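You operate a simulated robot arm through the tools that you are given. There is no shell and no other tool. Be economical: measure what you need, move in short steps, check, and stop when the job is done.

You run a simulated two-armed robot. Do the job below in one go: nothing can be reset, and whatever is moved stays where it is left.

Task
Pick up the red-cap jar with one hand, pass it to the other hand and put it in the inside of the oil bin. Set down upright: red-cap jar.
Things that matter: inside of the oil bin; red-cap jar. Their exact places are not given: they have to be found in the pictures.

Only the result counts: the job must be done as asked and must still hold three seconds after the hand-in. Knocking over, shifting, dropping, spilling or breaking anything else fails it. A push-on lid holds only when it is set on centred and level and pressed home; a screw cap is set on level and turned clockwise until tight.

Robot
Two 7-joint arms with three-finger grippers on one trunk, on a base that drives. Base frame: it is fixed to the floor where the robot stands at the start and does not move with it; the origin is under the middle of the robot, x ahead of it, y to its left, z up; the surface under the hand at the start is at about z = 600. Readings come in mm, rad, newtons and seconds.
The left shoulder is at the start at [36, 154, 1023], the right one opposite. With the tool pointing down near the work surface each hand reaches from about 100 to 620 mm from the robot's upright axis, wherever it stands, measured 20 degrees to its own side. Places, roughly: inside of the oil bin (28x18 cm) [600, 4100, 860]. Payload 2.69 kg a hand.
The tool frame of a hand sits at the grasp point between the pads (the TCP): z along the fingers, y along the line on which they close. The tips reach 29 mm beyond it. The gripper opens to 120 mm. The gripper's body begins 78 mm behind the TCP.
Orientation is told as [roll, pitch, yaw] about the base's x, y, z axes, in that order, counted from this pose: with the fingers straight down and closing along the base's y, the tool's x points along the base's -x, its y along +y and its z along -z.

Tools
- The arms move only by the tool apply_moves. It takes "left_steps", "right_steps" or both (then of equal length, played together; a hand with none holds still); each is a list of rows, each an object of numbers (a shift or turn left out is 0, a gripper value left out holds the last): "tx", "ty", "tz": the shift along the tool's x, y, z in mm; "rx", "ry", "rz": the turn, a rotation vector about the tool's x, y, z in degrees; "gripper": the closure in counts, from 0 (fully open) to 255 (shut). In form: [{"tx": .., "ty": .., "tz": .., "rx": .., "ry": .., "rz": .., "gripper": ..}, ...]. A call has 1 to 10 rows; each row shifts and turns the commanded pose from where the row before left it, along the tool's axes as they then stand. Rows are played at 5 a second. More than 50 mm and 0.15 rad between two rows, or a gripper value outside its range, and nothing of the call is played. Where a pose cannot be reached the arm comes as near as it can. A force on the tool above 40 N (or 10 N above the force at the start of the call, whichever is more), or a blocked arm, ends the call early, and 0.2 s more pass. The fingers move at their own pace and stop on an object; they squeeze with about 21 N. The grip force told is the motor's: it shows also when the fingers shut on nothing. Time passes only in rows, and 0.2 s behind the last, so rows that do not move let the fingers close. The reply holds the time, the measured pose of the TCP, the force on the tool along the base axes, the opening and the grip force, in the units named above and with some noise, with the torque about the TCP (base axes, N m) and any sound that the robot's microphone picked up, and new pictures: "pictures" is both (left out), scene, wrist or none (wrist: the cameras of the hands that moved).
- Cameras (640 x 400 px; columns grow to the right, rows downward): "scene" is now at [129.6, -6, 1165]; the picture's right is [0.05, -1.00, 0.00], its down [-0.69, -0.04, -0.72] and it looks along [0.72, 0.04, -0.69] (base axes); focal length 251 px, centre (320, 200). "left" rides on the left gripper at [63, 0, -104] in its tool frame; the picture's right is [0.00, 1.00, 0.00], its down [-0.83, 0.00, -0.56] and it looks along [-0.56, 0.00, 0.83] (tool axes); focal length 275 px, centre (320, 200). "right" rides on the right gripper at [63, 0, -104] in its tool frame; the picture's right is [0.00, 1.00, 0.00], its down [-0.83, 0.00, -0.56] and it looks along [-0.56, 0.00, 0.83] (tool axes); focal length 275 px, centre (320, 200).
- slide_trunk(by): slides the trunk up (or, below 0, down) by that many mm; the arms and the scene camera ride with it, the base frame stays. It gives what a move gives, with no picture.
- base_move(legs): drives the robot by 1 to 6 legs, each [ahead, left, turn to the left] in mm, mm and rad, along the robot's own axes; the way and the turn of a leg run together, so that a leg with both is an arc; at most 1500 mm and 3.142 rad a leg. The arms and the cameras ride along, it lands a little off, and it stops where it bumps. It gives what a move gives, and a new picture of the scene camera.
- pan_tilt(pan, tilt): turns the head with the scene camera to pan (to the left, within 1.396 rad either way) and tilt (down, from -0.506 to 1.204), counted from straight ahead of the robot. It gives what a move gives, and a new picture of the scene camera.
- probe_pixels(camera, pixels): there is no depth. For up to 12 entries [column, row, z] of the newest picture of that camera ("zoom" is the newest enlarged one), the place [x, y] in the base frame at which the ray of that pixel passes the height z, good to about 3 mm, but the place of the scene camera against the robot may be out by one fixed shift of up to 18 mm in any direction. No time passes.
- close_up(camera, box): a new picture of the part [left, top, right, bottom] of that camera's present view, enlarged. No time passes.
- hand_in(): hands the job in; it is judged then, once.

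Work in short steps. Measure before you move; look again where a grasp or a placing could have gone wrong, and mend it. You have 80 turns and 260 pictures in all, those below and enlarged ones among them. Open the grippers and draw the arms clear of the work before you hand the job in, unless the task says otherwise; then end with one line.

The tools are called after "Request:" as a command line: name --argument value ..., lists and objects as JSON in quotes. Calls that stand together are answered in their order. apply_moves: Moves the arms, as the interface text tells. Its arguments: {"type":"object","properties":{"left_steps":{"type":"array","items":{"type":"object","properties":{"tx":{"type":"number"},"ty":{"type":"number"},"tz":{"type":"number"},"rx":{"type":"number"},"ry":{"type":"number"},"rz":{"type":"number"},"gripper":{"type":"number"}}}},"right_steps":{"type":"array","items":{"type":"object","properties":{"tx":{"type":"number"},"ty":{"type":"number"},"tz":{"type":"number"},"rx":{"type":"number"},"ry":{"type":"number"},"rz":{"type":"number"},"gripper":{"type":"number"}}}},"pictures":{"type":"string","enum":["both","scene","wrist","none"]}},"required":[]} The other tools are called the same way: slide_trunk (by) slides the trunk up or down; base_move (legs) drives the base; pan_tilt (pan, tilt) turns the head that bears the scene camera; probe_pixels (camera, pixels) gives the place at which the rays of pixels pass given heights; close_up (camera, box) takes an enlarged picture of a part of a camera's view; hand_in () hands the job in.

At the start:

```text
time_s: 0.0
left_ee_pos: [429.5, 187.2, 855.6]
left_tcp_rot: [0.0, 0.002, 0.0]
left_force: [0.7, 0.4, 0.3]
left_torque: [-0.02, 0.03, 0.02]
left_width: 120.1
left_grip_force: 0.0
right_ee_pos: [412.0, -226.3, 896.6]
right_tcp_rot: [0.0, -0.003, 0.001]
right_force: [0.2, -0.3, 0.1]
right_torque: [0.01, 0.01, 0.04]
right_width: 119.9
right_grip_force: 0.0
trunk travel left (down, up): [-389.0, 49.0]
robot x, y, heading: [-3.0, 0.5, -0.003]
head pan, tilt: [0.051, 0.768]
```

scene: 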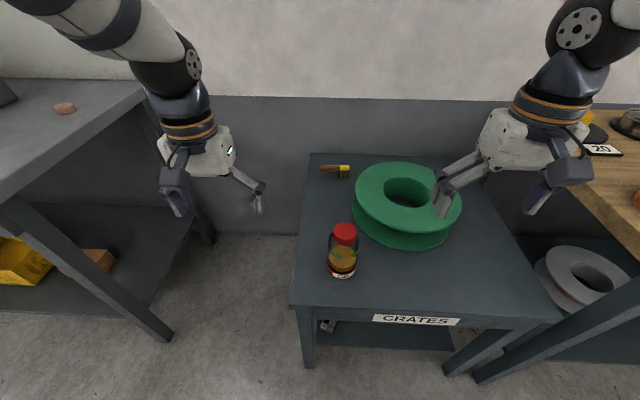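
right: 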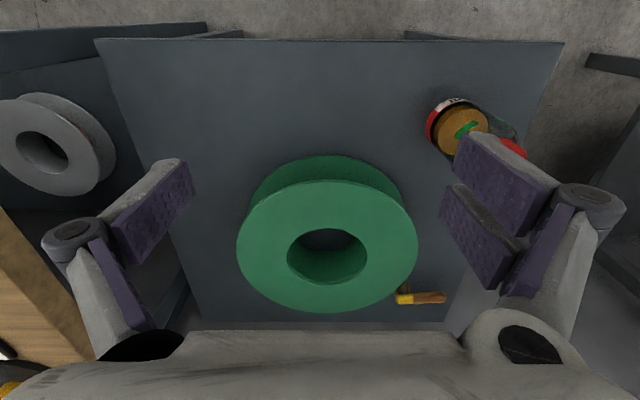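
left: 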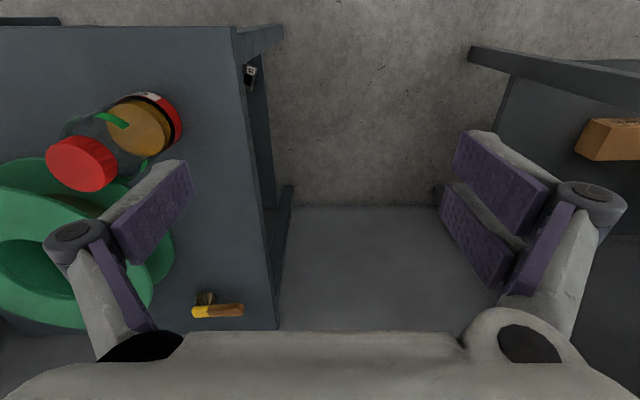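

The jar with the red cap stands at about pixels (343,228)-(342,278) of the scene picture, beside a green reel. I measure it.

Request:
close_up --camera "scene" --box '[280, 140, 480, 320]'

Request:
probe_pixels --camera "scene" --pixels '[[342, 277, 600], [342, 270, 600], [345, 231, 700], [345, 231, 720], [329, 270, 600], [356, 270, 600], [293, 305, 600], [310, 155, 600], [560, 318, 600], [352, 210, 650], [405, 185, 680]]'

Request:
probe_pixels --camera "left" --pixels '[[82, 163, 700], [82, 163, 720], [150, 125, 600], [180, 125, 600], [45, 160, 715], [117, 163, 715]]'

Request:
probe_pixels --camera "right" --pixels '[[430, 125, 600], [460, 103, 600], [513, 148, 700], [513, 148, 720]]'

```text
2.22 times, centred on (380, 230) of scene
```

zoom: 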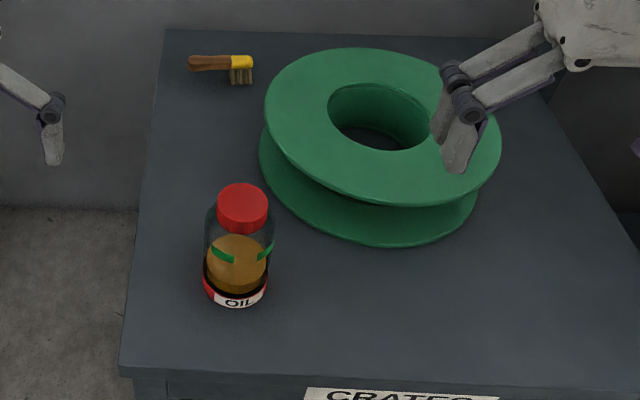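

```text
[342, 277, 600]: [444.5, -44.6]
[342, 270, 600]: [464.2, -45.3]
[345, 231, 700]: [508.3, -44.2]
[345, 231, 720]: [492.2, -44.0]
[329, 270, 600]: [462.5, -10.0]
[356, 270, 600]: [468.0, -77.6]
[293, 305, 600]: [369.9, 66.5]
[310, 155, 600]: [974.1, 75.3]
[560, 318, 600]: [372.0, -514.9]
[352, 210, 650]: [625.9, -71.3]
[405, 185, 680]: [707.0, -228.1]
```

```text
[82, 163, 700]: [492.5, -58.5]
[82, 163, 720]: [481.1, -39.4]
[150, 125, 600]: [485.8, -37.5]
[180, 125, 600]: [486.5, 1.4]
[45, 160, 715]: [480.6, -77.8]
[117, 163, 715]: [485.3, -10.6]
```

```text
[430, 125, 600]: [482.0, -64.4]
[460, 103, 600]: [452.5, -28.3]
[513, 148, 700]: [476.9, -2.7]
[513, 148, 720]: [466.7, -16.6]
```

The jar stands near (478,-31), about 68 mm wide and 130 tall. Plan: the right hand grips it low from the front, tilted 30° below level, and the left hand then takes it from above. First I turn the right hand in place, and check the edge of the reel.

Request:
probe_pixels --camera "scene" --pixels '[[361, 207, 605], [372, 230, 605], [400, 250, 605], [356, 195, 680]]'

Request:
apply_moves --right_steps '[{"rz": -7.5}, {"rz": -7.5}, {"rz": -7.5}, {"rz": -7.5}, {"ry": -7.5}, {"ry": -7.5}, {"ry": -7.5}, {"ry": -7.5}, {"ry": -7.5}, {"ry": -7.5}]' --pictures "none"

Request:
apply_moves --right_steps '[{"ry": -7.5}, {"ry": -7.5}, {}]' --pictures "both"

```text
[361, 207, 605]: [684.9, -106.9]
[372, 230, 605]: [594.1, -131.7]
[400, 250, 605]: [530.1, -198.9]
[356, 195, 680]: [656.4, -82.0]
```

```text
time_s: 2.2
left_ee_pos: [430.8, 187.0, 853.5]
left_tcp_rot: [-0.002, 0.0, 0.0]
left_force: [-0.1, 0.1, 0.0]
left_torque: [0.01, -0.02, -0.02]
left_width: 119.9
left_grip_force: 0.0
right_ee_pos: [410.4, -225.4, 896.6]
right_tcp_rot: [0.001, -0.789, 0.526]
right_force: [-0.3, 0.2, 0.4]
right_torque: [-0.03, 0.0, 0.02]
right_width: 120.1
right_grip_force: 0.0
trunk travel left (down, up): [-389.0, 49.0]
robot x, y, heading: [0.5, 1.9, 0.004]
head pan, tilt: [0.051, 0.768]
```

```text
time_s: 3.0
left_ee_pos: [429.4, 187.8, 855.4]
left_tcp_rot: [0.001, 0.0, -0.001]
left_force: [-0.3, -0.4, 0.6]
left_torque: [0.0, -0.01, -0.04]
left_width: 120.0
left_grip_force: 0.2
right_ee_pos: [412.4, -225.4, 896.1]
right_tcp_rot: [-0.002, -1.052, 0.526]
right_force: [1.0, 0.2, -0.6]
right_torque: [0.04, 0.03, -0.02]
right_width: 120.0
right_grip_force: 0.1
trunk travel left (down, up): [-389.0, 49.0]
robot x, y, heading: [2.3, 1.2, -0.0]
head pan, tilt: [0.051, 0.768]
```

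scene: 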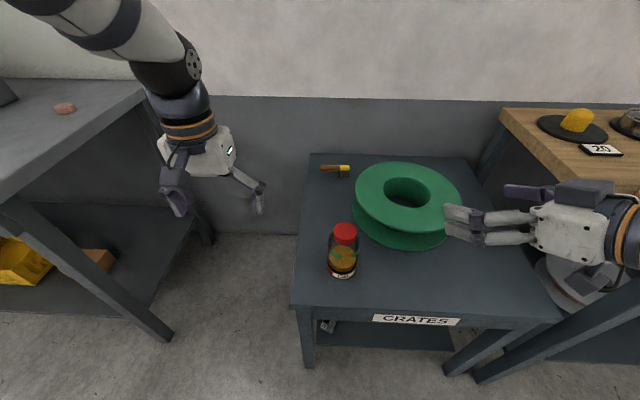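
right: 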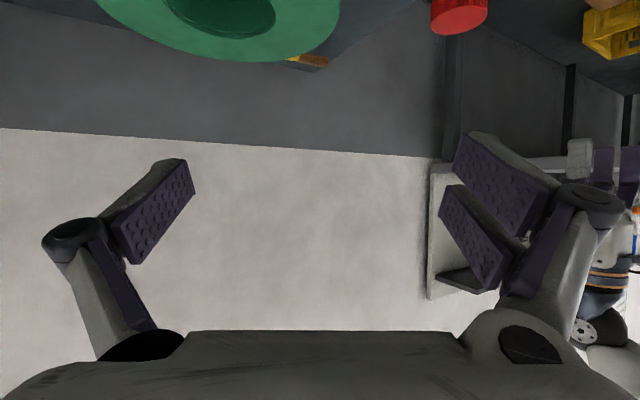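

The tilt succeeded. Now I move to a pre-grasp about 120 mm short of the jar along the approach line and check with the wrist camera.

Request:
apply_moves --right_steps '[{"tx": 25.3, "ty": 22.5, "tz": 24.3}, {"tx": 25.3, "ty": 22.5, "tz": 24.3}, {"tx": 25.3, "ty": 22.5, "tz": 24.3}, {"tx": 25.3, "ty": 22.5, "tz": 24.3}, {"tx": 25.3, "ty": 22.5, "tz": 24.3}, {"tx": 25.3, "ty": 22.5, "tz": 24.3}, {}]' --pictures "both"

```text
time_s: 4.6
left_ee_pos: [429.2, 188.2, 856.2]
left_tcp_rot: [0.002, 0.001, 0.0]
left_force: [0.0, -0.2, -0.5]
left_torque: [0.0, -0.06, 0.01]
left_width: 119.9
left_grip_force: 0.0
right_ee_pos: [407.8, -128.0, 761.9]
right_tcp_rot: [0.006, -1.044, 0.525]
right_force: [-0.9, 0.6, 0.0]
right_torque: [-0.01, 0.02, 0.01]
right_width: 119.7
right_grip_force: 0.1
right hand out of reach, approached as far as the arm can: row 2, 5, 6
trunk travel left (down, up): [-389.0, 49.0]
robot x, y, heading: [2.5, -0.5, 0.0]
head pan, tilt: [0.051, 0.768]
```

scene: 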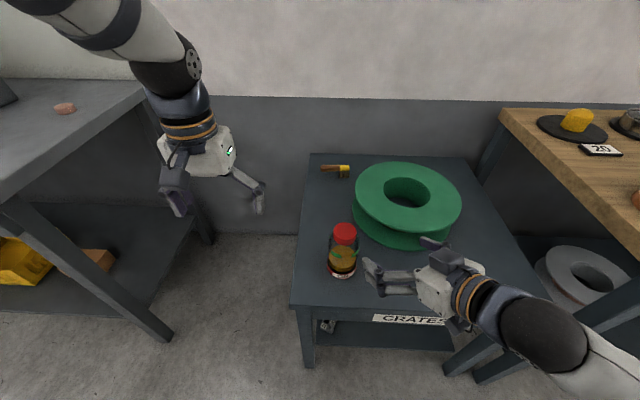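
right: 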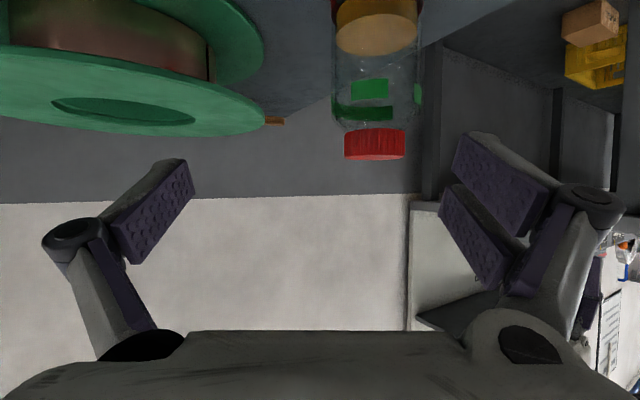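

The arm folds too near the trunk, out of reach. I back the base up 170 mm so the wrist has room.

Request:
base_move --legs '[[-170, 0, 0]]'

```text
time_s: 6.1
left_ee_pos: [260.0, 188.3, 855.3]
left_tcp_rot: [-0.001, 0.0, 0.005]
left_force: [-0.7, -0.2, -0.3]
left_torque: [-0.01, -0.01, -0.01]
left_width: 120.2
left_grip_force: 0.0
right_ee_pos: [239.1, -126.9, 763.2]
right_tcp_rot: [0.003, -1.046, 0.529]
right_force: [-0.7, 0.2, 0.2]
right_torque: [-0.01, -0.01, 0.03]
right_width: 120.0
right_grip_force: 0.0
trunk travel left (down, up): [-389.0, 49.0]
robot x, y, heading: [-169.8, -1.8, -0.002]
head pan, tilt: [0.051, 0.768]
```

scene: 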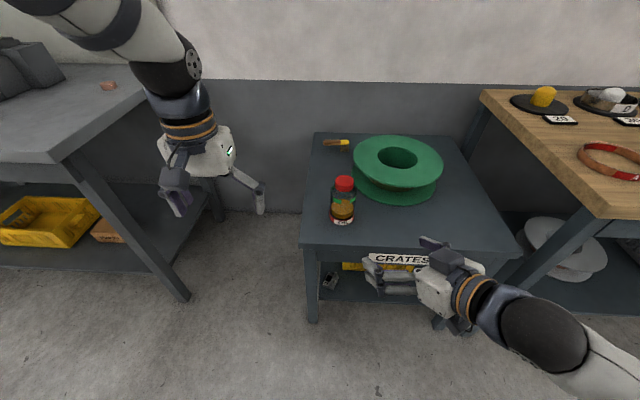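

Now I approach the pre-grasp point again along the tool axis.

Request:
apply_moves --right_steps '[{"tx": -2, "ty": -9.15, "tz": 39}, {"tx": -2, "ty": -9.15, "tz": 39}, {"tx": -2, "ty": -9.15, "tz": 39}, {"tx": -2, "ty": -9.15, "tz": 39}, {}]' --pictures "both"

```text
time_s: 7.3
left_ee_pos: [260.5, 188.6, 854.8]
left_tcp_rot: [0.001, -0.001, 0.004]
left_force: [0.0, 0.4, -0.1]
left_torque: [0.03, 0.02, 0.01]
left_width: 120.0
left_grip_force: 0.0
right_ee_pos: [377.1, -87.7, 690.5]
right_tcp_rot: [0.003, -1.042, 0.53]
right_force: [0.2, -0.5, 0.0]
right_torque: [-0.01, -0.01, 0.04]
right_width: 120.1
right_grip_force: 0.0
trunk travel left (down, up): [-389.0, 49.0]
robot x, y, heading: [-169.5, -1.4, 0.003]
head pan, tilt: [0.051, 0.768]
```

scene: 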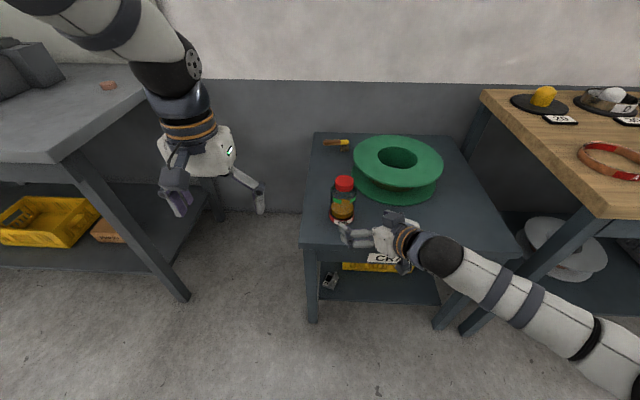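
right: 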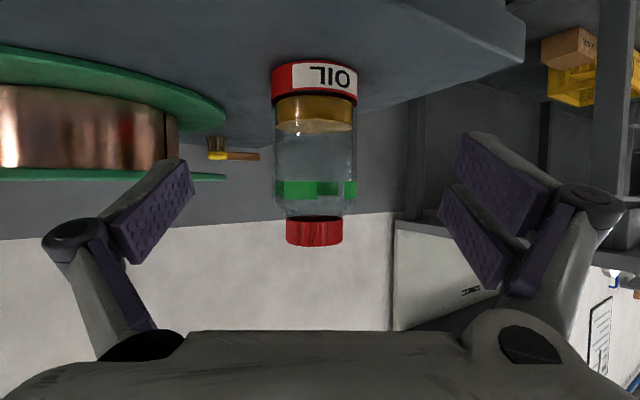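

The jar is upside down in the wrist view (that camera is inverted) and well centred, column ~315, cap top row ~246, base row ~65. I probe to refine its position.

Request:
probe_pixels --camera "right" --pixels '[[314, 62, 600], [271, 70, 600], [359, 70, 600], [314, 104, 600], [315, 246, 750]]'

Request:
probe_pixels --camera "scene" --pixels '[[344, 183, 740], [344, 183, 750], [342, 224, 600], [331, 215, 600], [354, 215, 600]]'

Request:
close_up --camera "right" --box '[240, 40, 400, 260]'

```text
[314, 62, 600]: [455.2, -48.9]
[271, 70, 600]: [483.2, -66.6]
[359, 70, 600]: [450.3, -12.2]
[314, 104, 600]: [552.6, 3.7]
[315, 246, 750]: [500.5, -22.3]
```

```text
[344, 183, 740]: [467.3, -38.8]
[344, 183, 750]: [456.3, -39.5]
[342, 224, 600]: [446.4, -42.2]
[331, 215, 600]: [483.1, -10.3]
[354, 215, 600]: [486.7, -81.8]
```

```text
1.82 times, centred on (320, 150) of right
```

zoom: 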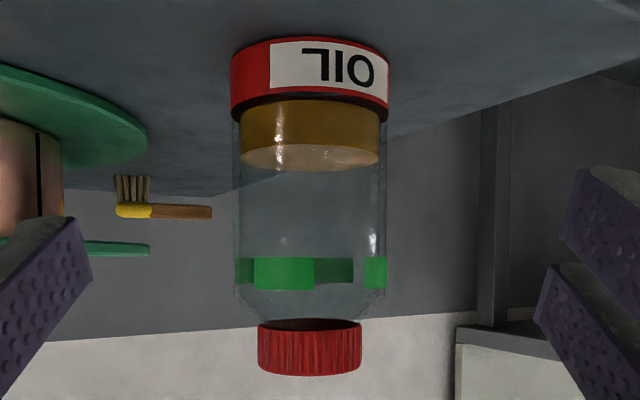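

Jar centre ≈ (480,-33), diameter ≈ 68, height ≈ 139, straight body up to about z=703. I advance until the TCP is on the axis at z≈632, still open, and look.

Request:
apply_moves --right_steps '[{"tx": -2, "ty": -1, "tz": 32.5}, {"tx": -2, "ty": -1, "tz": 32.5}, {"tx": -2, "ty": -1, "tz": 32.5}, {"tx": -2, "ty": -1, "tz": 32.5}, {}]' --pictures "both"

```text
time_s: 8.5
left_ee_pos: [259.0, 187.1, 855.7]
left_tcp_rot: [-0.001, -0.001, 0.005]
left_force: [0.4, -0.4, -0.5]
left_torque: [0.02, -0.01, -0.04]
left_width: 119.7
left_grip_force: 0.0
right_ee_pos: [478.4, -30.1, 632.5]
right_tcp_rot: [0.003, -1.045, 0.53]
right_force: [-0.6, 0.9, -0.4]
right_torque: [0.0, -0.02, 0.01]
right_width: 120.3
right_grip_force: 0.0
trunk travel left (down, up): [-389.0, 49.0]
robot x, y, heading: [-168.0, 0.3, 0.003]
head pan, tilt: [0.051, 0.768]
```

scene: 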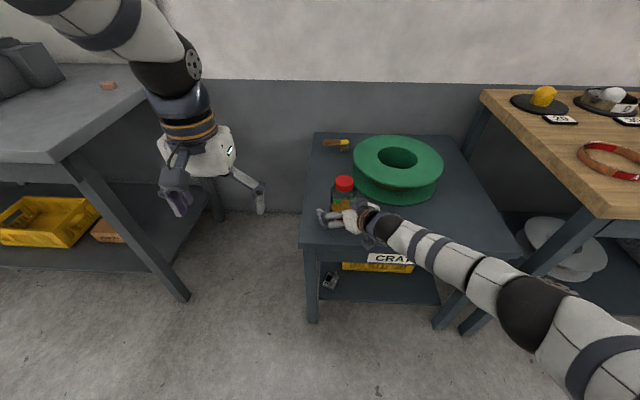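
right: 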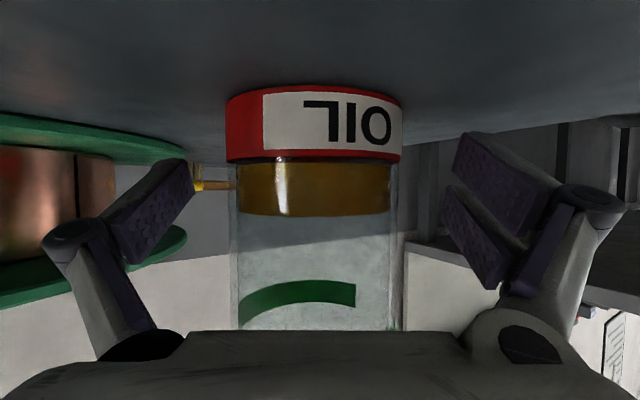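

The jar sits centred between the pads (columns 228–402). I close the right gripper.

Request:
apply_moves --right_steps '[{"gripper": 120}, {"gripper": 180}, {"gripper": 255}, {}, {}]' --pictures "wrist"

```text
time_s: 9.7
left_ee_pos: [260.7, 189.2, 854.7]
left_tcp_rot: [-0.001, 0.0, 0.004]
left_force: [0.0, -0.7, 0.1]
left_torque: [0.0, -0.02, 0.01]
left_width: 120.1
left_grip_force: 0.0
right_ee_pos: [478.7, -30.3, 631.8]
right_tcp_rot: [0.003, -1.047, 0.529]
right_force: [1.3, -1.6, 2.3]
right_torque: [0.09, 0.06, 0.02]
right_width: 70.2
right_grip_force: 21.1
trunk travel left (down, up): [-389.0, 49.0]
robot x, y, heading: [-169.3, -3.0, 0.003]
head pan, tilt: [0.051, 0.768]
```

right: 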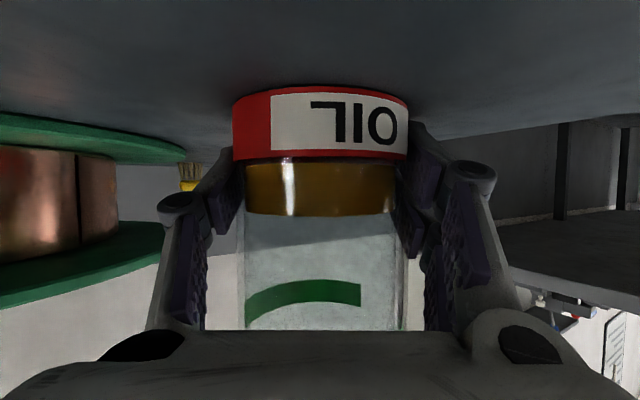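

Gripped at 70 mm with 21 N. I lift straight up 130 mm.

Request:
apply_moves --right_steps '[{"tx": -13, "tz": -7.5}, {"tx": -26, "tz": -15}, {"tx": -26, "tz": -15}, {"tx": -26, "tz": -15}, {"tx": -22, "tz": -12.5}, {}]' --pictures "both"

```text
time_s: 11.1
left_ee_pos: [259.4, 188.8, 854.6]
left_tcp_rot: [0.001, -0.001, 0.003]
left_force: [0.2, 0.4, 0.2]
left_torque: [0.0, 0.0, -0.01]
left_width: 120.0
left_grip_force: 0.2
right_ee_pos: [478.7, -31.9, 763.4]
right_tcp_rot: [0.005, -1.043, 0.528]
right_force: [-0.4, 0.3, -1.7]
right_torque: [0.01, -0.02, -0.01]
right_width: 70.1
right_grip_force: 21.0
trunk travel left (down, up): [-389.0, 49.0]
robot x, y, heading: [-172.0, -3.0, 0.004]
head pan, tilt: [0.051, 0.768]
```

scene: 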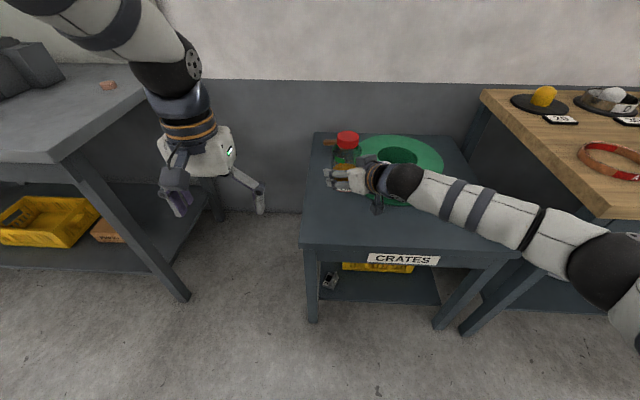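
right: 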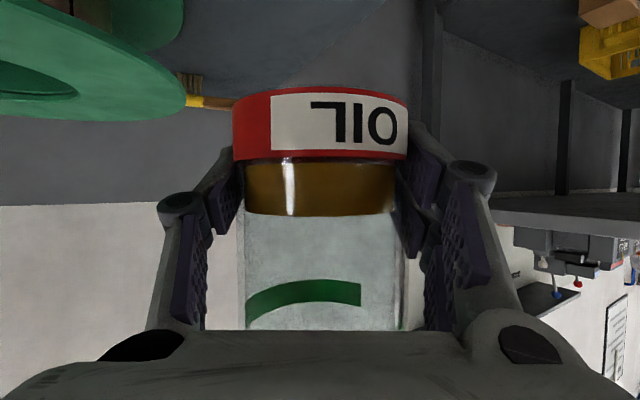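

Lifted cleanly. I shift the jar nearer (-60,+30), and meanwhile raise the left hand to z≈950 and turn its yaw to match the right hand's 30°.

Request:
apply_moves --right_steps '[{"tx": 4.6, "ty": 14, "tz": -8}, {"tx": 4.6, "ty": 14, "tz": -8}, {"tx": 4.6, "ty": 14, "tz": -8}, {"tx": 4.6, "ty": 14, "tz": -8}, {}]' --left_steps '[{"tz": -24, "rz": -7.5}, {"tz": -24, "rz": -7.5}, {"tz": -24, "rz": -7.5}, {"tz": -24, "rz": -7.5}, {}]' --pictures "both"

```text
time_s: 12.3
left_ee_pos: [261.1, 188.3, 951.4]
left_tcp_rot: [0.0, 0.001, 0.529]
left_force: [0.4, 0.3, -0.6]
left_torque: [-0.02, 0.02, 0.01]
left_width: 120.2
left_grip_force: 0.0
right_ee_pos: [418.7, -1.3, 763.0]
right_tcp_rot: [0.005, -1.045, 0.529]
right_force: [0.2, 0.5, -1.6]
right_torque: [-0.02, 0.0, -0.01]
right_width: 70.0
right_grip_force: 20.9
trunk travel left (down, up): [-389.0, 49.0]
robot x, y, heading: [-169.2, 1.8, 0.006]
head pan, tilt: [0.051, 0.768]
```

scene: 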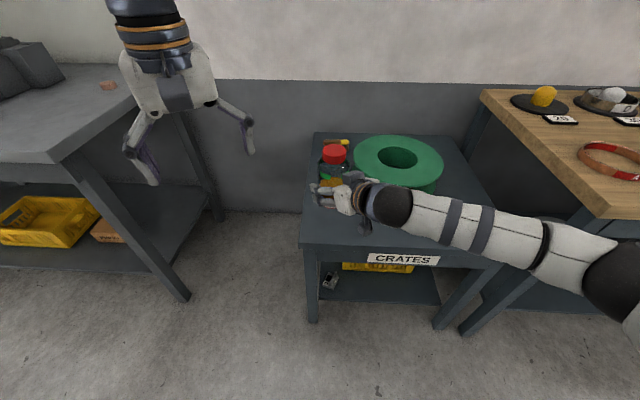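
right: 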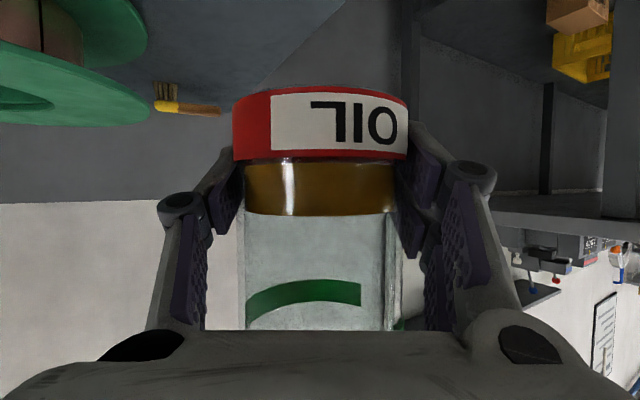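
left: 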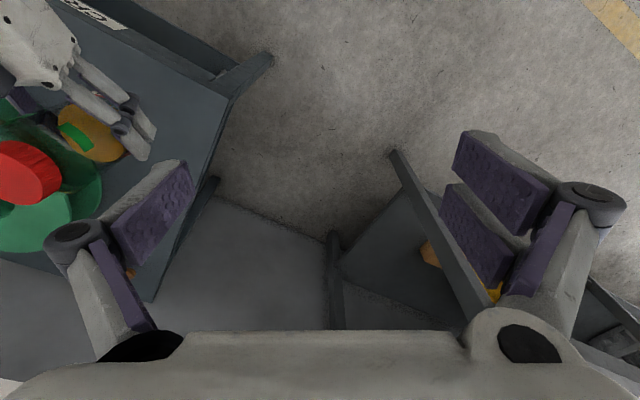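

The left camera sees the cap at (30,170). I move the left hand over the jar axis at about (414,-4), staying at z≈951 (cap top ≈ 871).

Request:
apply_moves --left_steps '[{"tx": -6.1, "ty": -40.5}, {"tx": -6.1, "ty": -40.5}, {"tx": -6.1, "ty": -40.5}, {"tx": -6.1, "ty": -40.5}, {"tx": -6.1, "ty": -40.5}, {"tx": -6.1, "ty": -40.5}, {}]' --pictures "both"

```text
time_s: 13.9
left_ee_pos: [375.5, 22.8, 942.4]
left_tcp_rot: [-0.001, 0.0, 0.528]
left_force: [0.2, -0.5, -0.1]
left_torque: [0.0, -0.01, 0.01]
left_width: 120.2
left_grip_force: 0.0
left hand out of reach, approached as far as the arm can: row 5, 6
right_ee_pos: [419.0, -2.6, 764.1]
right_tcp_rot: [0.007, -1.043, 0.529]
right_force: [-0.2, -0.4, -1.8]
right_torque: [-0.01, 0.01, 0.0]
right_width: 69.9
right_grip_force: 20.9
trunk travel left (down, up): [-389.0, 49.0]
robot x, y, heading: [-170.3, 2.4, 0.001]
head pan, tilt: [0.051, 0.768]
```

scene: 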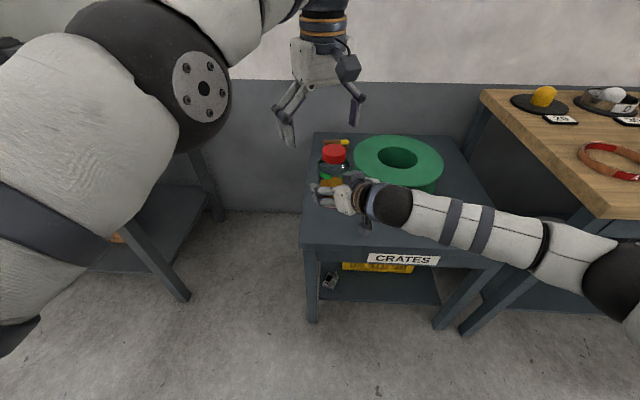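
left: 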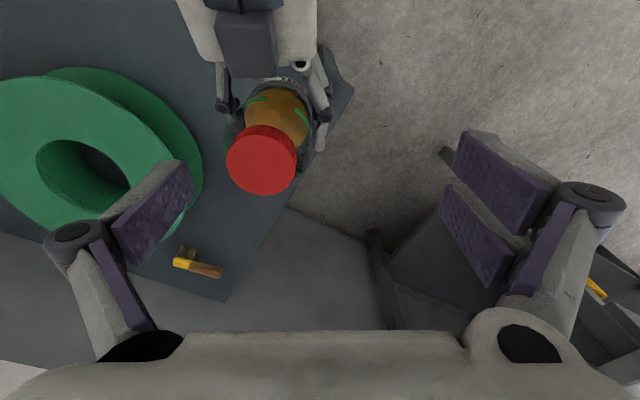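

The left arm is at its limit at that height. I bring the jar nearer and lower with the right hand (-60,+40,-60), while the left hand waits above.

Request:
apply_moves --right_steps '[{"tx": 17, "ty": 16.1, "tz": 0.6}, {"tx": 17, "ty": 16.1, "tz": 0.6}, {"tx": 17, "ty": 16.1, "tz": 0.6}, {"tx": 17, "ty": 16.1, "tz": 0.6}, {}]' --pictures "none"

Request:
apply_moves --left_steps '[{"tx": 6, "ty": 10.5, "tz": 20}, {"tx": 6, "ty": 10.5, "tz": 20}, {"tz": 20}, {}]' --pictures "both"

```text
time_s: 15.1
left_ee_pos: [374.9, 23.1, 941.3]
left_tcp_rot: [0.0, 0.0, 0.527]
left_force: [1.0, 0.8, 0.2]
left_torque: [-0.01, 0.01, -0.01]
left_width: 120.1
left_grip_force: 0.0
right_ee_pos: [405.0, 6.7, 748.0]
right_tcp_rot: [0.005, -1.045, 0.528]
right_force: [0.2, 0.5, -1.1]
right_torque: [-0.01, 0.0, 0.04]
right_width: 69.8
right_grip_force: 20.6
right hand out of reach, approached as far as the arm can: row 2, 3, 4
trunk travel left (down, up): [-389.0, 49.0]
robot x, y, heading: [-169.0, 0.8, 0.002]
head pan, tilt: [0.051, 0.768]
```

```text
time_s: 16.1
left_ee_pos: [354.6, 33.3, 883.3]
left_tcp_rot: [-0.001, 0.001, 0.527]
left_force: [-1.0, 0.1, 0.0]
left_torque: [0.02, -0.02, -0.01]
left_width: 119.9
left_grip_force: 0.0
right_ee_pos: [403.3, 7.3, 748.0]
right_tcp_rot: [0.005, -1.044, 0.531]
right_force: [0.4, 0.2, -1.0]
right_torque: [0.0, -0.01, 0.02]
right_width: 69.9
right_grip_force: 21.5
trunk travel left (down, up): [-389.0, 49.0]
robot x, y, heading: [-168.7, 3.5, -0.002]
head pan, tilt: [0.051, 0.768]
```

scene: 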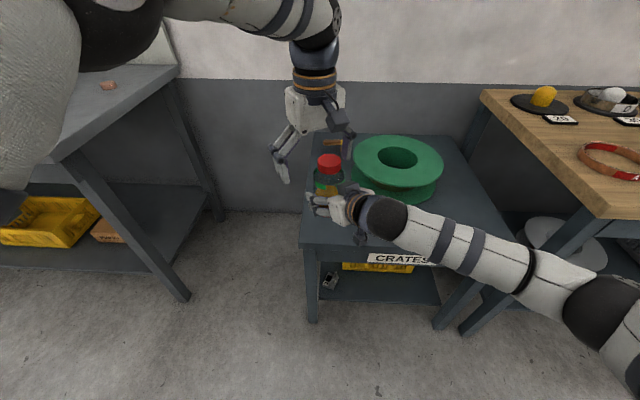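
left: 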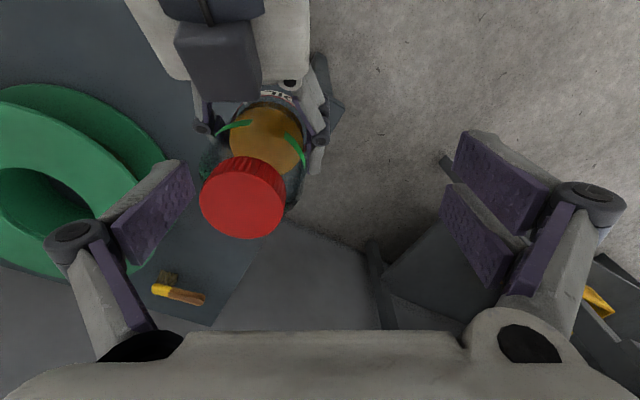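

The right hand cannot come nearer with this yaw, so I raise the left hand 50 mm and turn the right hand 40° about the vertical (jar stays upright), pointing more to the left, which frees it to come closer.

Request:
apply_moves --left_steps '[{"tz": -25}, {"tz": -25}, {}]' --pictures "none"

Request:
apply_moves --right_steps '[{"rx": -6.93, "rz": -4}, {"rx": -6.93, "rz": -4}, {"rx": -6.93, "rz": -4}, {"rx": -6.93, "rz": -4}, {"rx": -6.93, "rz": -4}, {}]' --pictures "both"

```text
time_s: 16.9
left_ee_pos: [354.0, 31.9, 933.4]
left_tcp_rot: [0.0, 0.0, 0.529]
left_force: [0.5, -0.3, -0.2]
left_torque: [-0.04, -0.02, 0.01]
left_width: 120.1
left_grip_force: 0.1
right_ee_pos: [404.8, 7.0, 747.6]
right_tcp_rot: [0.005, -1.044, 0.528]
right_force: [-0.2, 0.6, -1.6]
right_torque: [-0.02, 0.06, -0.01]
right_width: 70.1
right_grip_force: 20.9
trunk travel left (down, up): [-389.0, 49.0]
robot x, y, heading: [-171.6, 0.4, 0.003]
head pan, tilt: [0.051, 0.768]
```

```text
time_s: 18.3
left_ee_pos: [353.8, 32.0, 932.4]
left_tcp_rot: [0.0, -0.001, 0.527]
left_force: [-0.6, -0.1, -0.2]
left_torque: [-0.01, -0.03, 0.0]
left_width: 120.1
left_grip_force: 0.0
right_ee_pos: [402.4, 12.6, 743.9]
right_tcp_rot: [0.004, -1.045, 1.226]
right_force: [0.2, 0.5, -1.6]
right_torque: [-0.01, -0.01, 0.0]
right_width: 70.0
right_grip_force: 20.5
right hand out of reach, approached as far as the arm can: row 4
trunk travel left (down, up): [-389.0, 49.0]
robot x, y, heading: [-167.1, 3.2, 0.004]
head pan, tilt: [0.051, 0.768]
```

scene: 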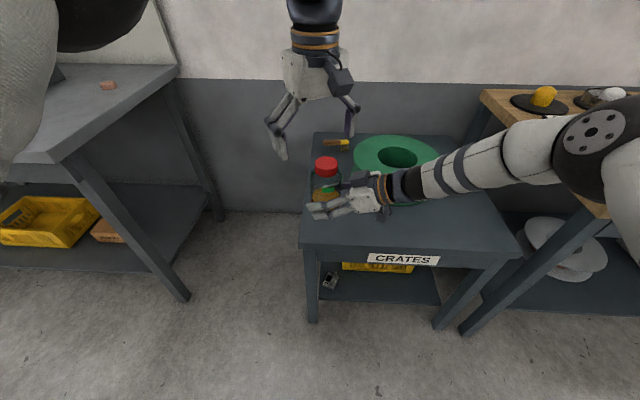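
right: 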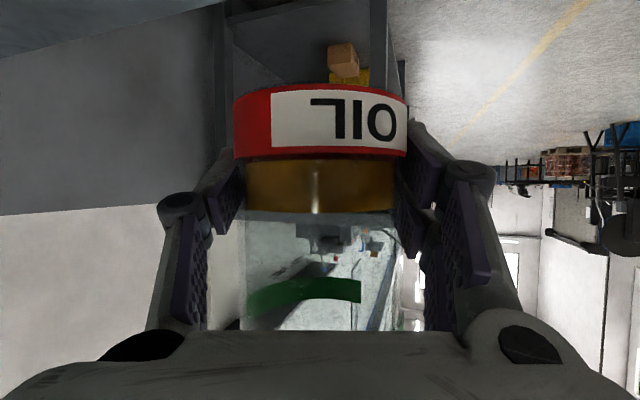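

Yaw is now 70°. I bring the jar to about (350,40) and turn the left hand 22° more, so its closing line crosses the right hand's.

Request:
apply_moves --right_steps '[{"tx": 4.3, "ty": 19.5, "tz": 5.9}, {"tx": 4.3, "ty": 19.5, "tz": 5.9}, {"tx": 4.3, "ty": 19.5, "tz": 5.9}, {}]' --left_steps '[{"rz": -7.5}, {"rz": -7.5}, {"rz": -7.5}, {}]' --pictures "both"

```text
time_s: 19.3
left_ee_pos: [353.4, 31.8, 933.0]
left_tcp_rot: [0.0, -0.002, 0.922]
left_force: [-0.4, 0.2, 0.4]
left_torque: [0.02, 0.02, 0.01]
left_width: 119.9
left_grip_force: 0.1
right_ee_pos: [349.0, 40.4, 722.2]
right_tcp_rot: [0.008, -1.047, 1.224]
right_force: [0.2, -0.6, -0.7]
right_torque: [-0.01, 0.0, 0.0]
right_width: 70.3
right_grip_force: 20.6
trunk travel left (down, up): [-389.0, 49.0]
robot x, y, heading: [-168.5, -1.6, 0.005]
head pan, tilt: [0.051, 0.768]
```

scene: 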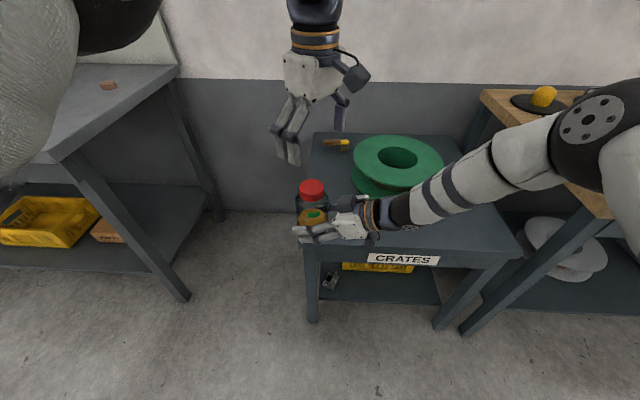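
right: 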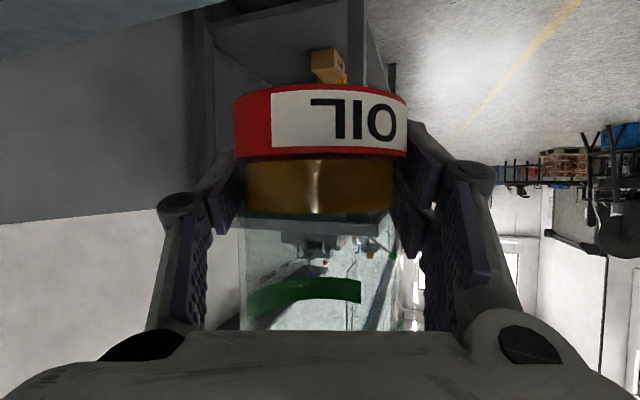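
left: 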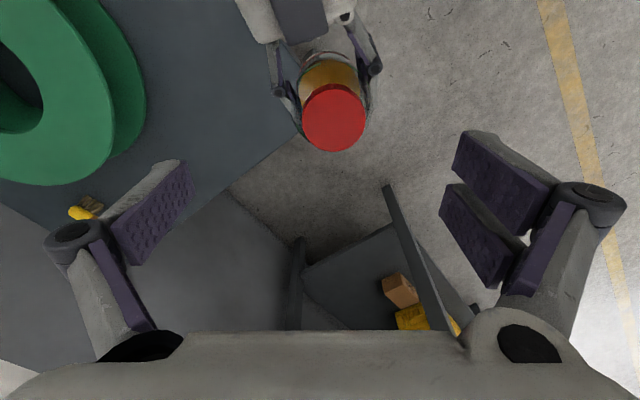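

The cap top (z≈829) appears at (333,117) in the left view; I probe it to align the left hand.

Request:
probe_pixels --camera "left" --pixels '[[334, 118, 829], [304, 120, 829], [365, 118, 829], [334, 151, 829]]'

Request:
close_up --camera "left" --box '[240, 20, 420, 170]'

```text
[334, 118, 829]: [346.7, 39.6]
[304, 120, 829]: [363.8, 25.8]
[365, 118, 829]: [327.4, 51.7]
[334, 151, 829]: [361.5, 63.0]
```

```text
2.67 times, centred on (330, 95) of left
```

zoom: 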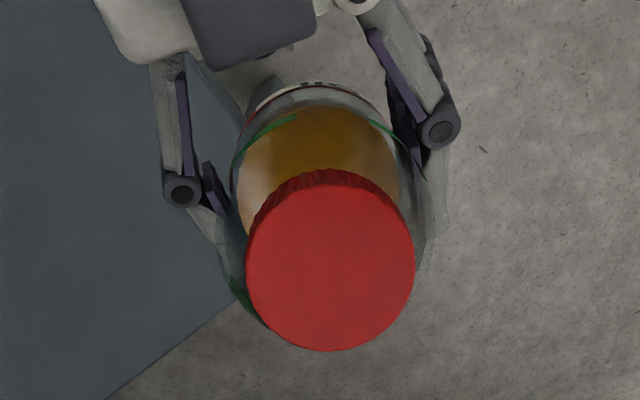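

Jar axis ≈ (347,39.5). I centre the left hand on it and descend part of the way, then look.

Request:
apply_moves --left_steps '[{"tx": -2.2, "ty": 9.8}, {"tz": 30}, {"tz": 30}, {"tz": 20}, {}]' --pictures "both"

```text
time_s: 20.5
left_ee_pos: [347.9, 38.4, 851.7]
left_tcp_rot: [-0.001, 0.0, 0.921]
left_force: [-0.4, -0.2, -0.9]
left_torque: [0.02, 0.04, -0.04]
left_width: 120.3
left_grip_force: 0.0
right_ee_pos: [348.1, 40.6, 722.8]
right_tcp_rot: [0.008, -1.047, 1.225]
right_force: [-0.5, 0.6, -1.4]
right_torque: [0.0, -0.01, -0.01]
right_width: 70.0
right_grip_force: 21.3
trunk travel left (down, up): [-389.0, 49.0]
robot x, y, heading: [-169.6, 0.5, 0.004]
head pan, tilt: [0.051, 0.768]
```

scene: 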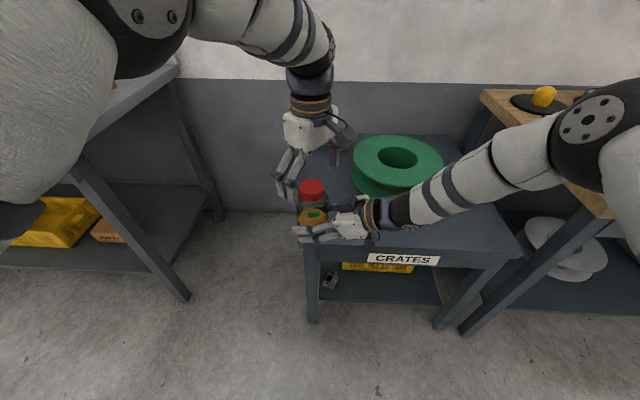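
left: 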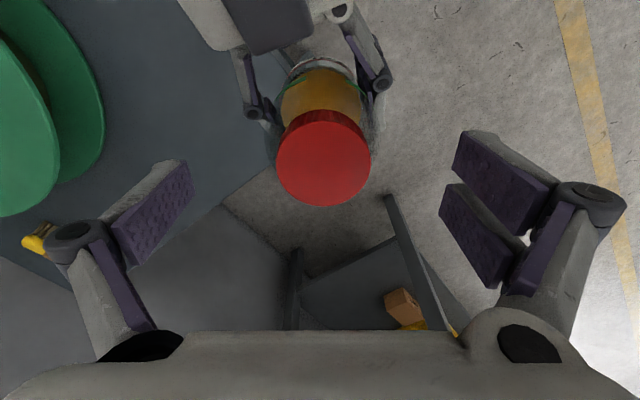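

The cap is centred between the left fingers (column ~323). I descend 70 mm more to z≈782.

Request:
apply_moves --left_steps '[{"tz": 25}, {"tz": 25}, {"tz": 20}, {}]' --pictures "both"

```text
time_s: 21.5
left_ee_pos: [348.0, 39.0, 783.8]
left_tcp_rot: [0.0, 0.001, 0.92]
left_force: [0.5, 0.9, -0.4]
left_torque: [-0.02, 0.0, 0.04]
left_width: 120.2
left_grip_force: 0.1
right_ee_pos: [348.1, 40.8, 723.2]
right_tcp_rot: [0.007, -1.045, 1.225]
right_force: [-0.6, -0.2, -2.0]
right_torque: [-0.01, -0.02, -0.03]
right_width: 69.9
right_grip_force: 20.6
trunk travel left (down, up): [-389.0, 49.0]
robot x, y, heading: [-173.1, -2.9, -0.001]
head pan, tilt: [0.051, 0.768]
```

scene: 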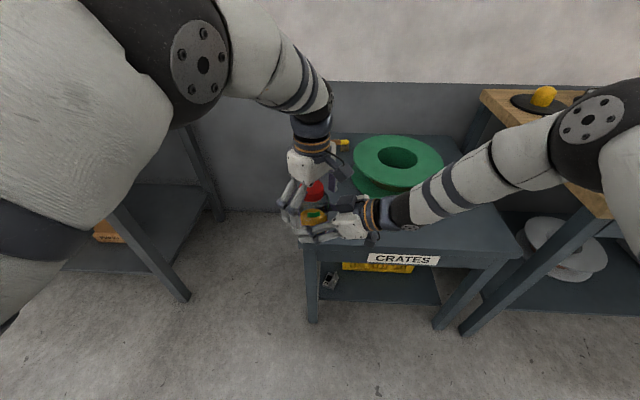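
left: 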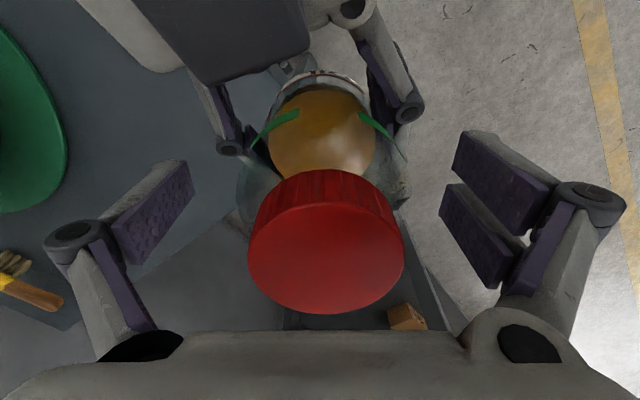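

The right hand's knuckles come close to where the left tips will close, so I raise the left hand 7 mm and close its gripper slowly on the upper body.

Request:
apply_moves --left_steps '[{"tz": -7}, {"gripper": 60}, {"gripper": 100}, {"gripper": 255}, {}, {}]' --pictures "both"

```text
time_s: 22.9
left_ee_pos: [347.0, 41.4, 790.4]
left_tcp_rot: [0.001, 0.001, 0.921]
left_force: [-7.7, 1.5, 6.3]
left_torque: [0.07, 0.35, -0.01]
left_width: 71.0
left_grip_force: 20.7
right_ee_pos: [348.0, 41.0, 722.3]
right_tcp_rot: [0.005, -1.046, 1.223]
right_force: [6.9, -1.9, -8.2]
right_torque: [0.03, 0.17, 0.04]
right_width: 70.0
right_grip_force: 20.9
trunk travel left (down, up): [-389.0, 49.0]
robot x, y, heading: [-168.0, -0.3, 0.006]
head pan, tilt: [0.051, 0.768]
```

scene: 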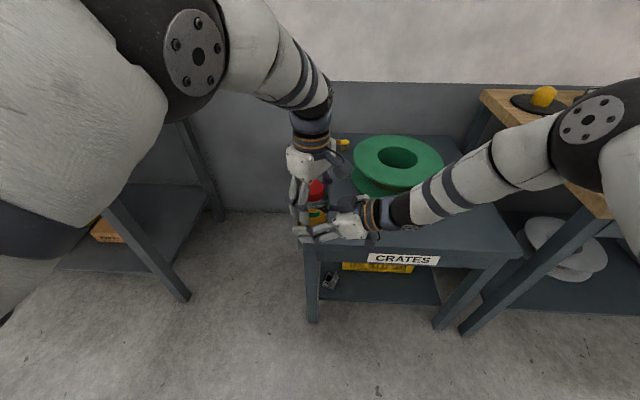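
left: 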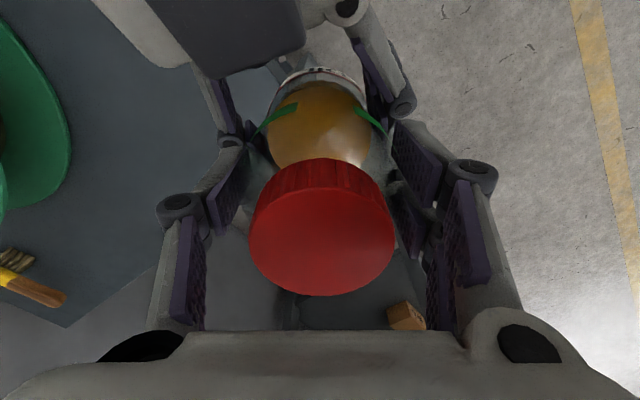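

Both hands now hold the jar (left 71 mm, 21 N). I open the right gripper.

Request:
apply_moves --right_steps '[{"gripper": 120}, {"gripper": 60}, {"gripper": 20}, {}]' --pictures "both"

```text
time_s: 23.9
left_ee_pos: [347.9, 40.5, 791.0]
left_tcp_rot: [0.001, 0.0, 0.921]
left_force: [-0.8, -0.3, 0.0]
left_torque: [0.01, 0.04, 0.0]
left_width: 70.7
left_grip_force: 20.8
right_ee_pos: [347.6, 40.2, 723.5]
right_tcp_rot: [0.008, -1.048, 1.225]
right_force: [0.6, 0.5, -0.9]
right_torque: [-0.01, 0.0, -0.02]
right_width: 110.5
right_grip_force: 0.1
trunk travel left (down, up): [-389.0, 49.0]
robot x, y, heading: [-170.0, 2.0, 0.005]
head pan, tilt: [0.051, 0.768]
```

scene: 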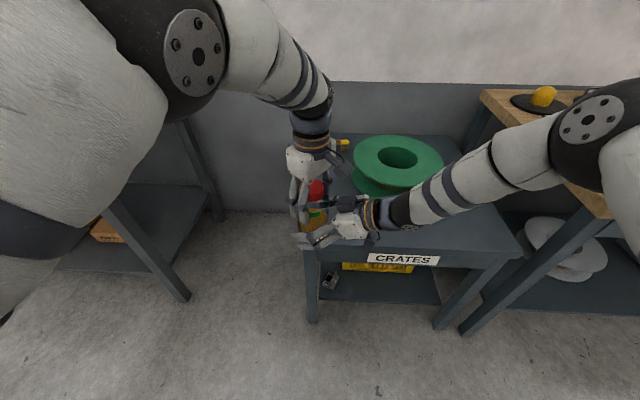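
right: 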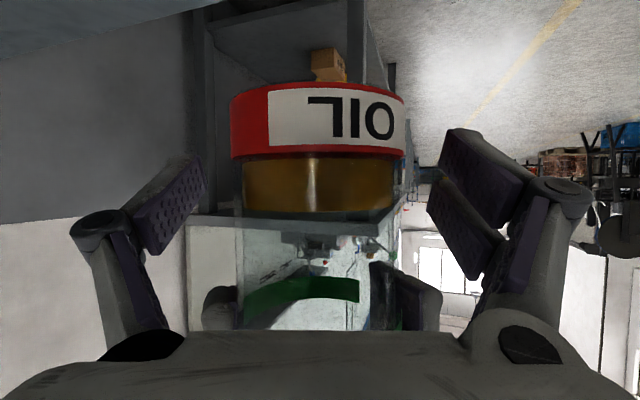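

The jar is held by the left hand only now. I withdraw the right hand level, away along its approach direction.

Request:
apply_moves --right_steps '[{"tx": 16, "tz": -27.7}, {"tx": 16, "tz": -27.7}, {"tx": 16, "tz": -27.7}, {"tx": 16, "tz": -27.7}, {"tx": 16, "tz": -27.7}, {}]' --pictures "both"

```text
time_s: 25.3
left_ee_pos: [347.7, 40.4, 790.9]
left_tcp_rot: [0.0, 0.0, 0.92]
left_force: [-0.2, 0.0, 0.2]
left_torque: [0.0, -0.02, 0.0]
left_width: 70.9
left_grip_force: 21.0
right_ee_pos: [294.6, -112.2, 722.1]
right_tcp_rot: [0.008, -1.045, 1.227]
right_force: [0.0, 0.4, 0.4]
right_torque: [-0.01, -0.01, 0.0]
right_width: 110.8
right_grip_force: 0.0
trunk travel left (down, up): [-389.0, 49.0]
robot x, y, heading: [-168.7, 1.4, 0.004]
head pan, tilt: [0.051, 0.768]
```

scene: 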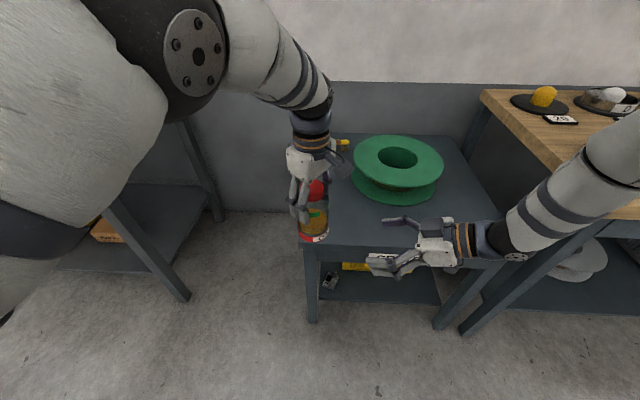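
right: 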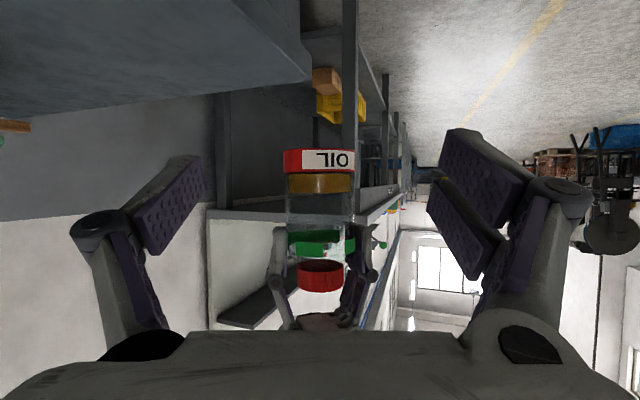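

The hand-over is done. I back away from the table by 450 mm and then look left for the oil bin.

Request:
base_move --legs '[[-450, 0, 0]]'

Request:
pan_tilt --pan 1.1 --tilt 0.25

```text
time_s: 28.0
left_ee_pos: [-98.7, 38.6, 791.2]
left_tcp_rot: [-0.002, 0.0, 0.92]
left_force: [-0.4, -0.4, 0.0]
left_torque: [0.03, -0.02, -0.04]
left_width: 70.8
left_grip_force: 20.9
right_ee_pos: [-150.9, -113.8, 722.4]
right_tcp_rot: [0.008, -1.047, 1.224]
right_force: [0.0, -0.1, -0.8]
right_torque: [-0.01, -0.01, -0.02]
right_width: 110.5
right_grip_force: 0.0
trunk travel left (down, up): [-389.0, 49.0]
robot x, y, heading: [-614.6, -5.8, 0.001]
head pan, tilt: [0.051, 0.768]
```

scene: 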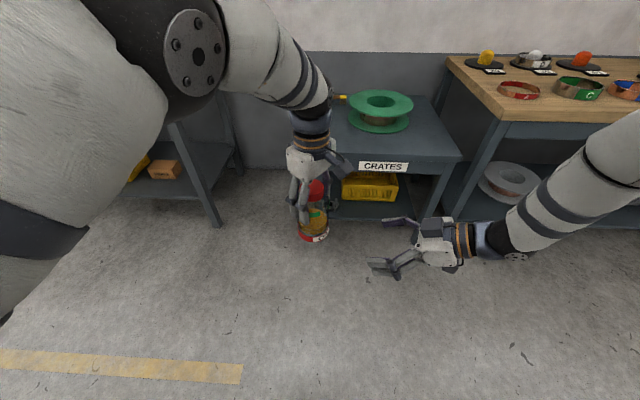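

```text
time_s: 29.3
left_ee_pos: [-99.5, 38.5, 789.7]
left_tcp_rot: [-0.001, 0.001, 0.92]
left_force: [-0.2, 0.8, 0.1]
left_torque: [0.01, 0.01, -0.01]
left_width: 71.1
left_grip_force: 20.6
right_ee_pos: [-152.4, -113.6, 722.9]
right_tcp_rot: [0.008, -1.045, 1.225]
right_force: [0.4, 0.3, -0.2]
right_torque: [-0.01, 0.02, -0.05]
right_width: 110.5
right_grip_force: 0.0
trunk travel left (down, up): [-389.0, 49.0]
robot x, y, heading: [-616.0, -2.4, 0.007]
head pan, tilt: [1.1, 0.25]
```

scene: 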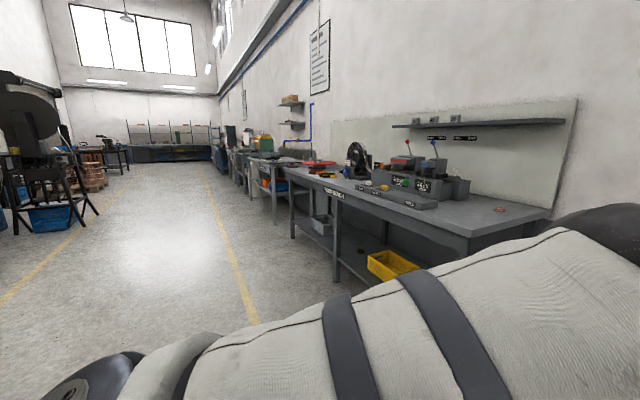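

The aisle to the left is clear along the bench row. I strafe left in two legs and look again.

Request:
base_move --legs '[[0, 1500, 0], [0, 1200, 0]]'

Request:
pan_tilt --pan 0.8 --tilt 0.3

```text
time_s: 50.0
left_ee_pos: [-100.4, 2744.5, 790.3]
left_tcp_rot: [0.0, 0.0, 0.92]
left_force: [0.8, 0.2, -0.6]
left_torque: [0.02, 0.0, 0.0]
left_width: 70.9
left_grip_force: 20.7
right_ee_pos: [-153.6, 2593.1, 721.8]
right_tcp_rot: [0.006, -1.044, 1.225]
right_force: [0.0, 0.3, 0.2]
right_torque: [0.01, 0.0, -0.01]
right_width: 110.6
right_grip_force: 0.1
trunk travel left (down, up): [-389.0, 49.0]
robot x, y, heading: [-615.2, 2701.1, 0.008]
head pan, tilt: [1.1, 0.25]
```

scene: 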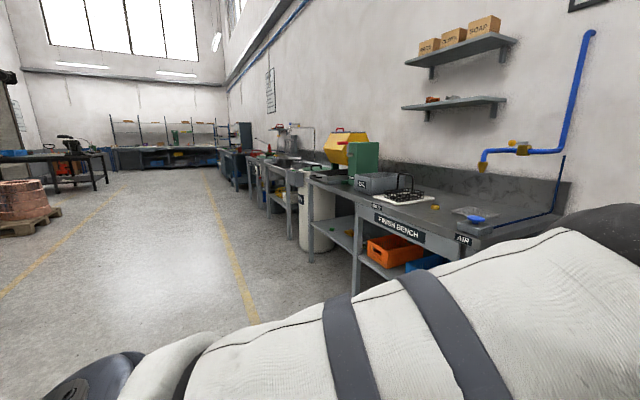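

```text
time_s: 50.8
left_ee_pos: [-100.1, 2744.5, 790.8]
left_tcp_rot: [0.0, 0.0, 0.923]
left_force: [-0.7, -0.1, -0.8]
left_torque: [0.01, 0.03, 0.02]
left_width: 71.1
left_grip_force: 21.3
right_ee_pos: [-153.3, 2591.8, 723.3]
right_tcp_rot: [0.008, -1.046, 1.226]
right_force: [0.0, 0.3, 1.2]
right_torque: [-0.03, -0.02, 0.0]
right_width: 110.6
right_grip_force: 0.0
trunk travel left (down, up): [-389.0, 49.0]
robot x, y, heading: [-614.6, 2704.1, 0.003]
head pan, tilt: [0.799, 0.3]
```

scene: 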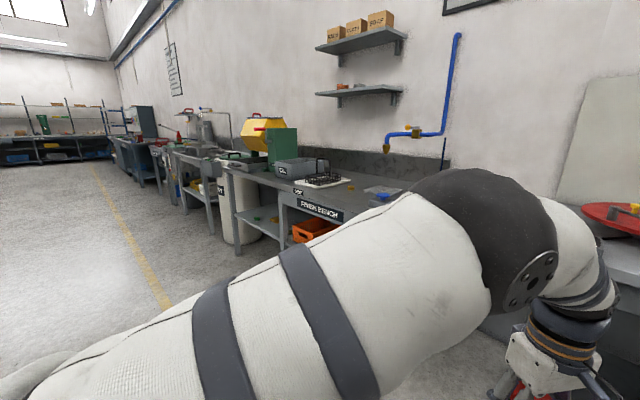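

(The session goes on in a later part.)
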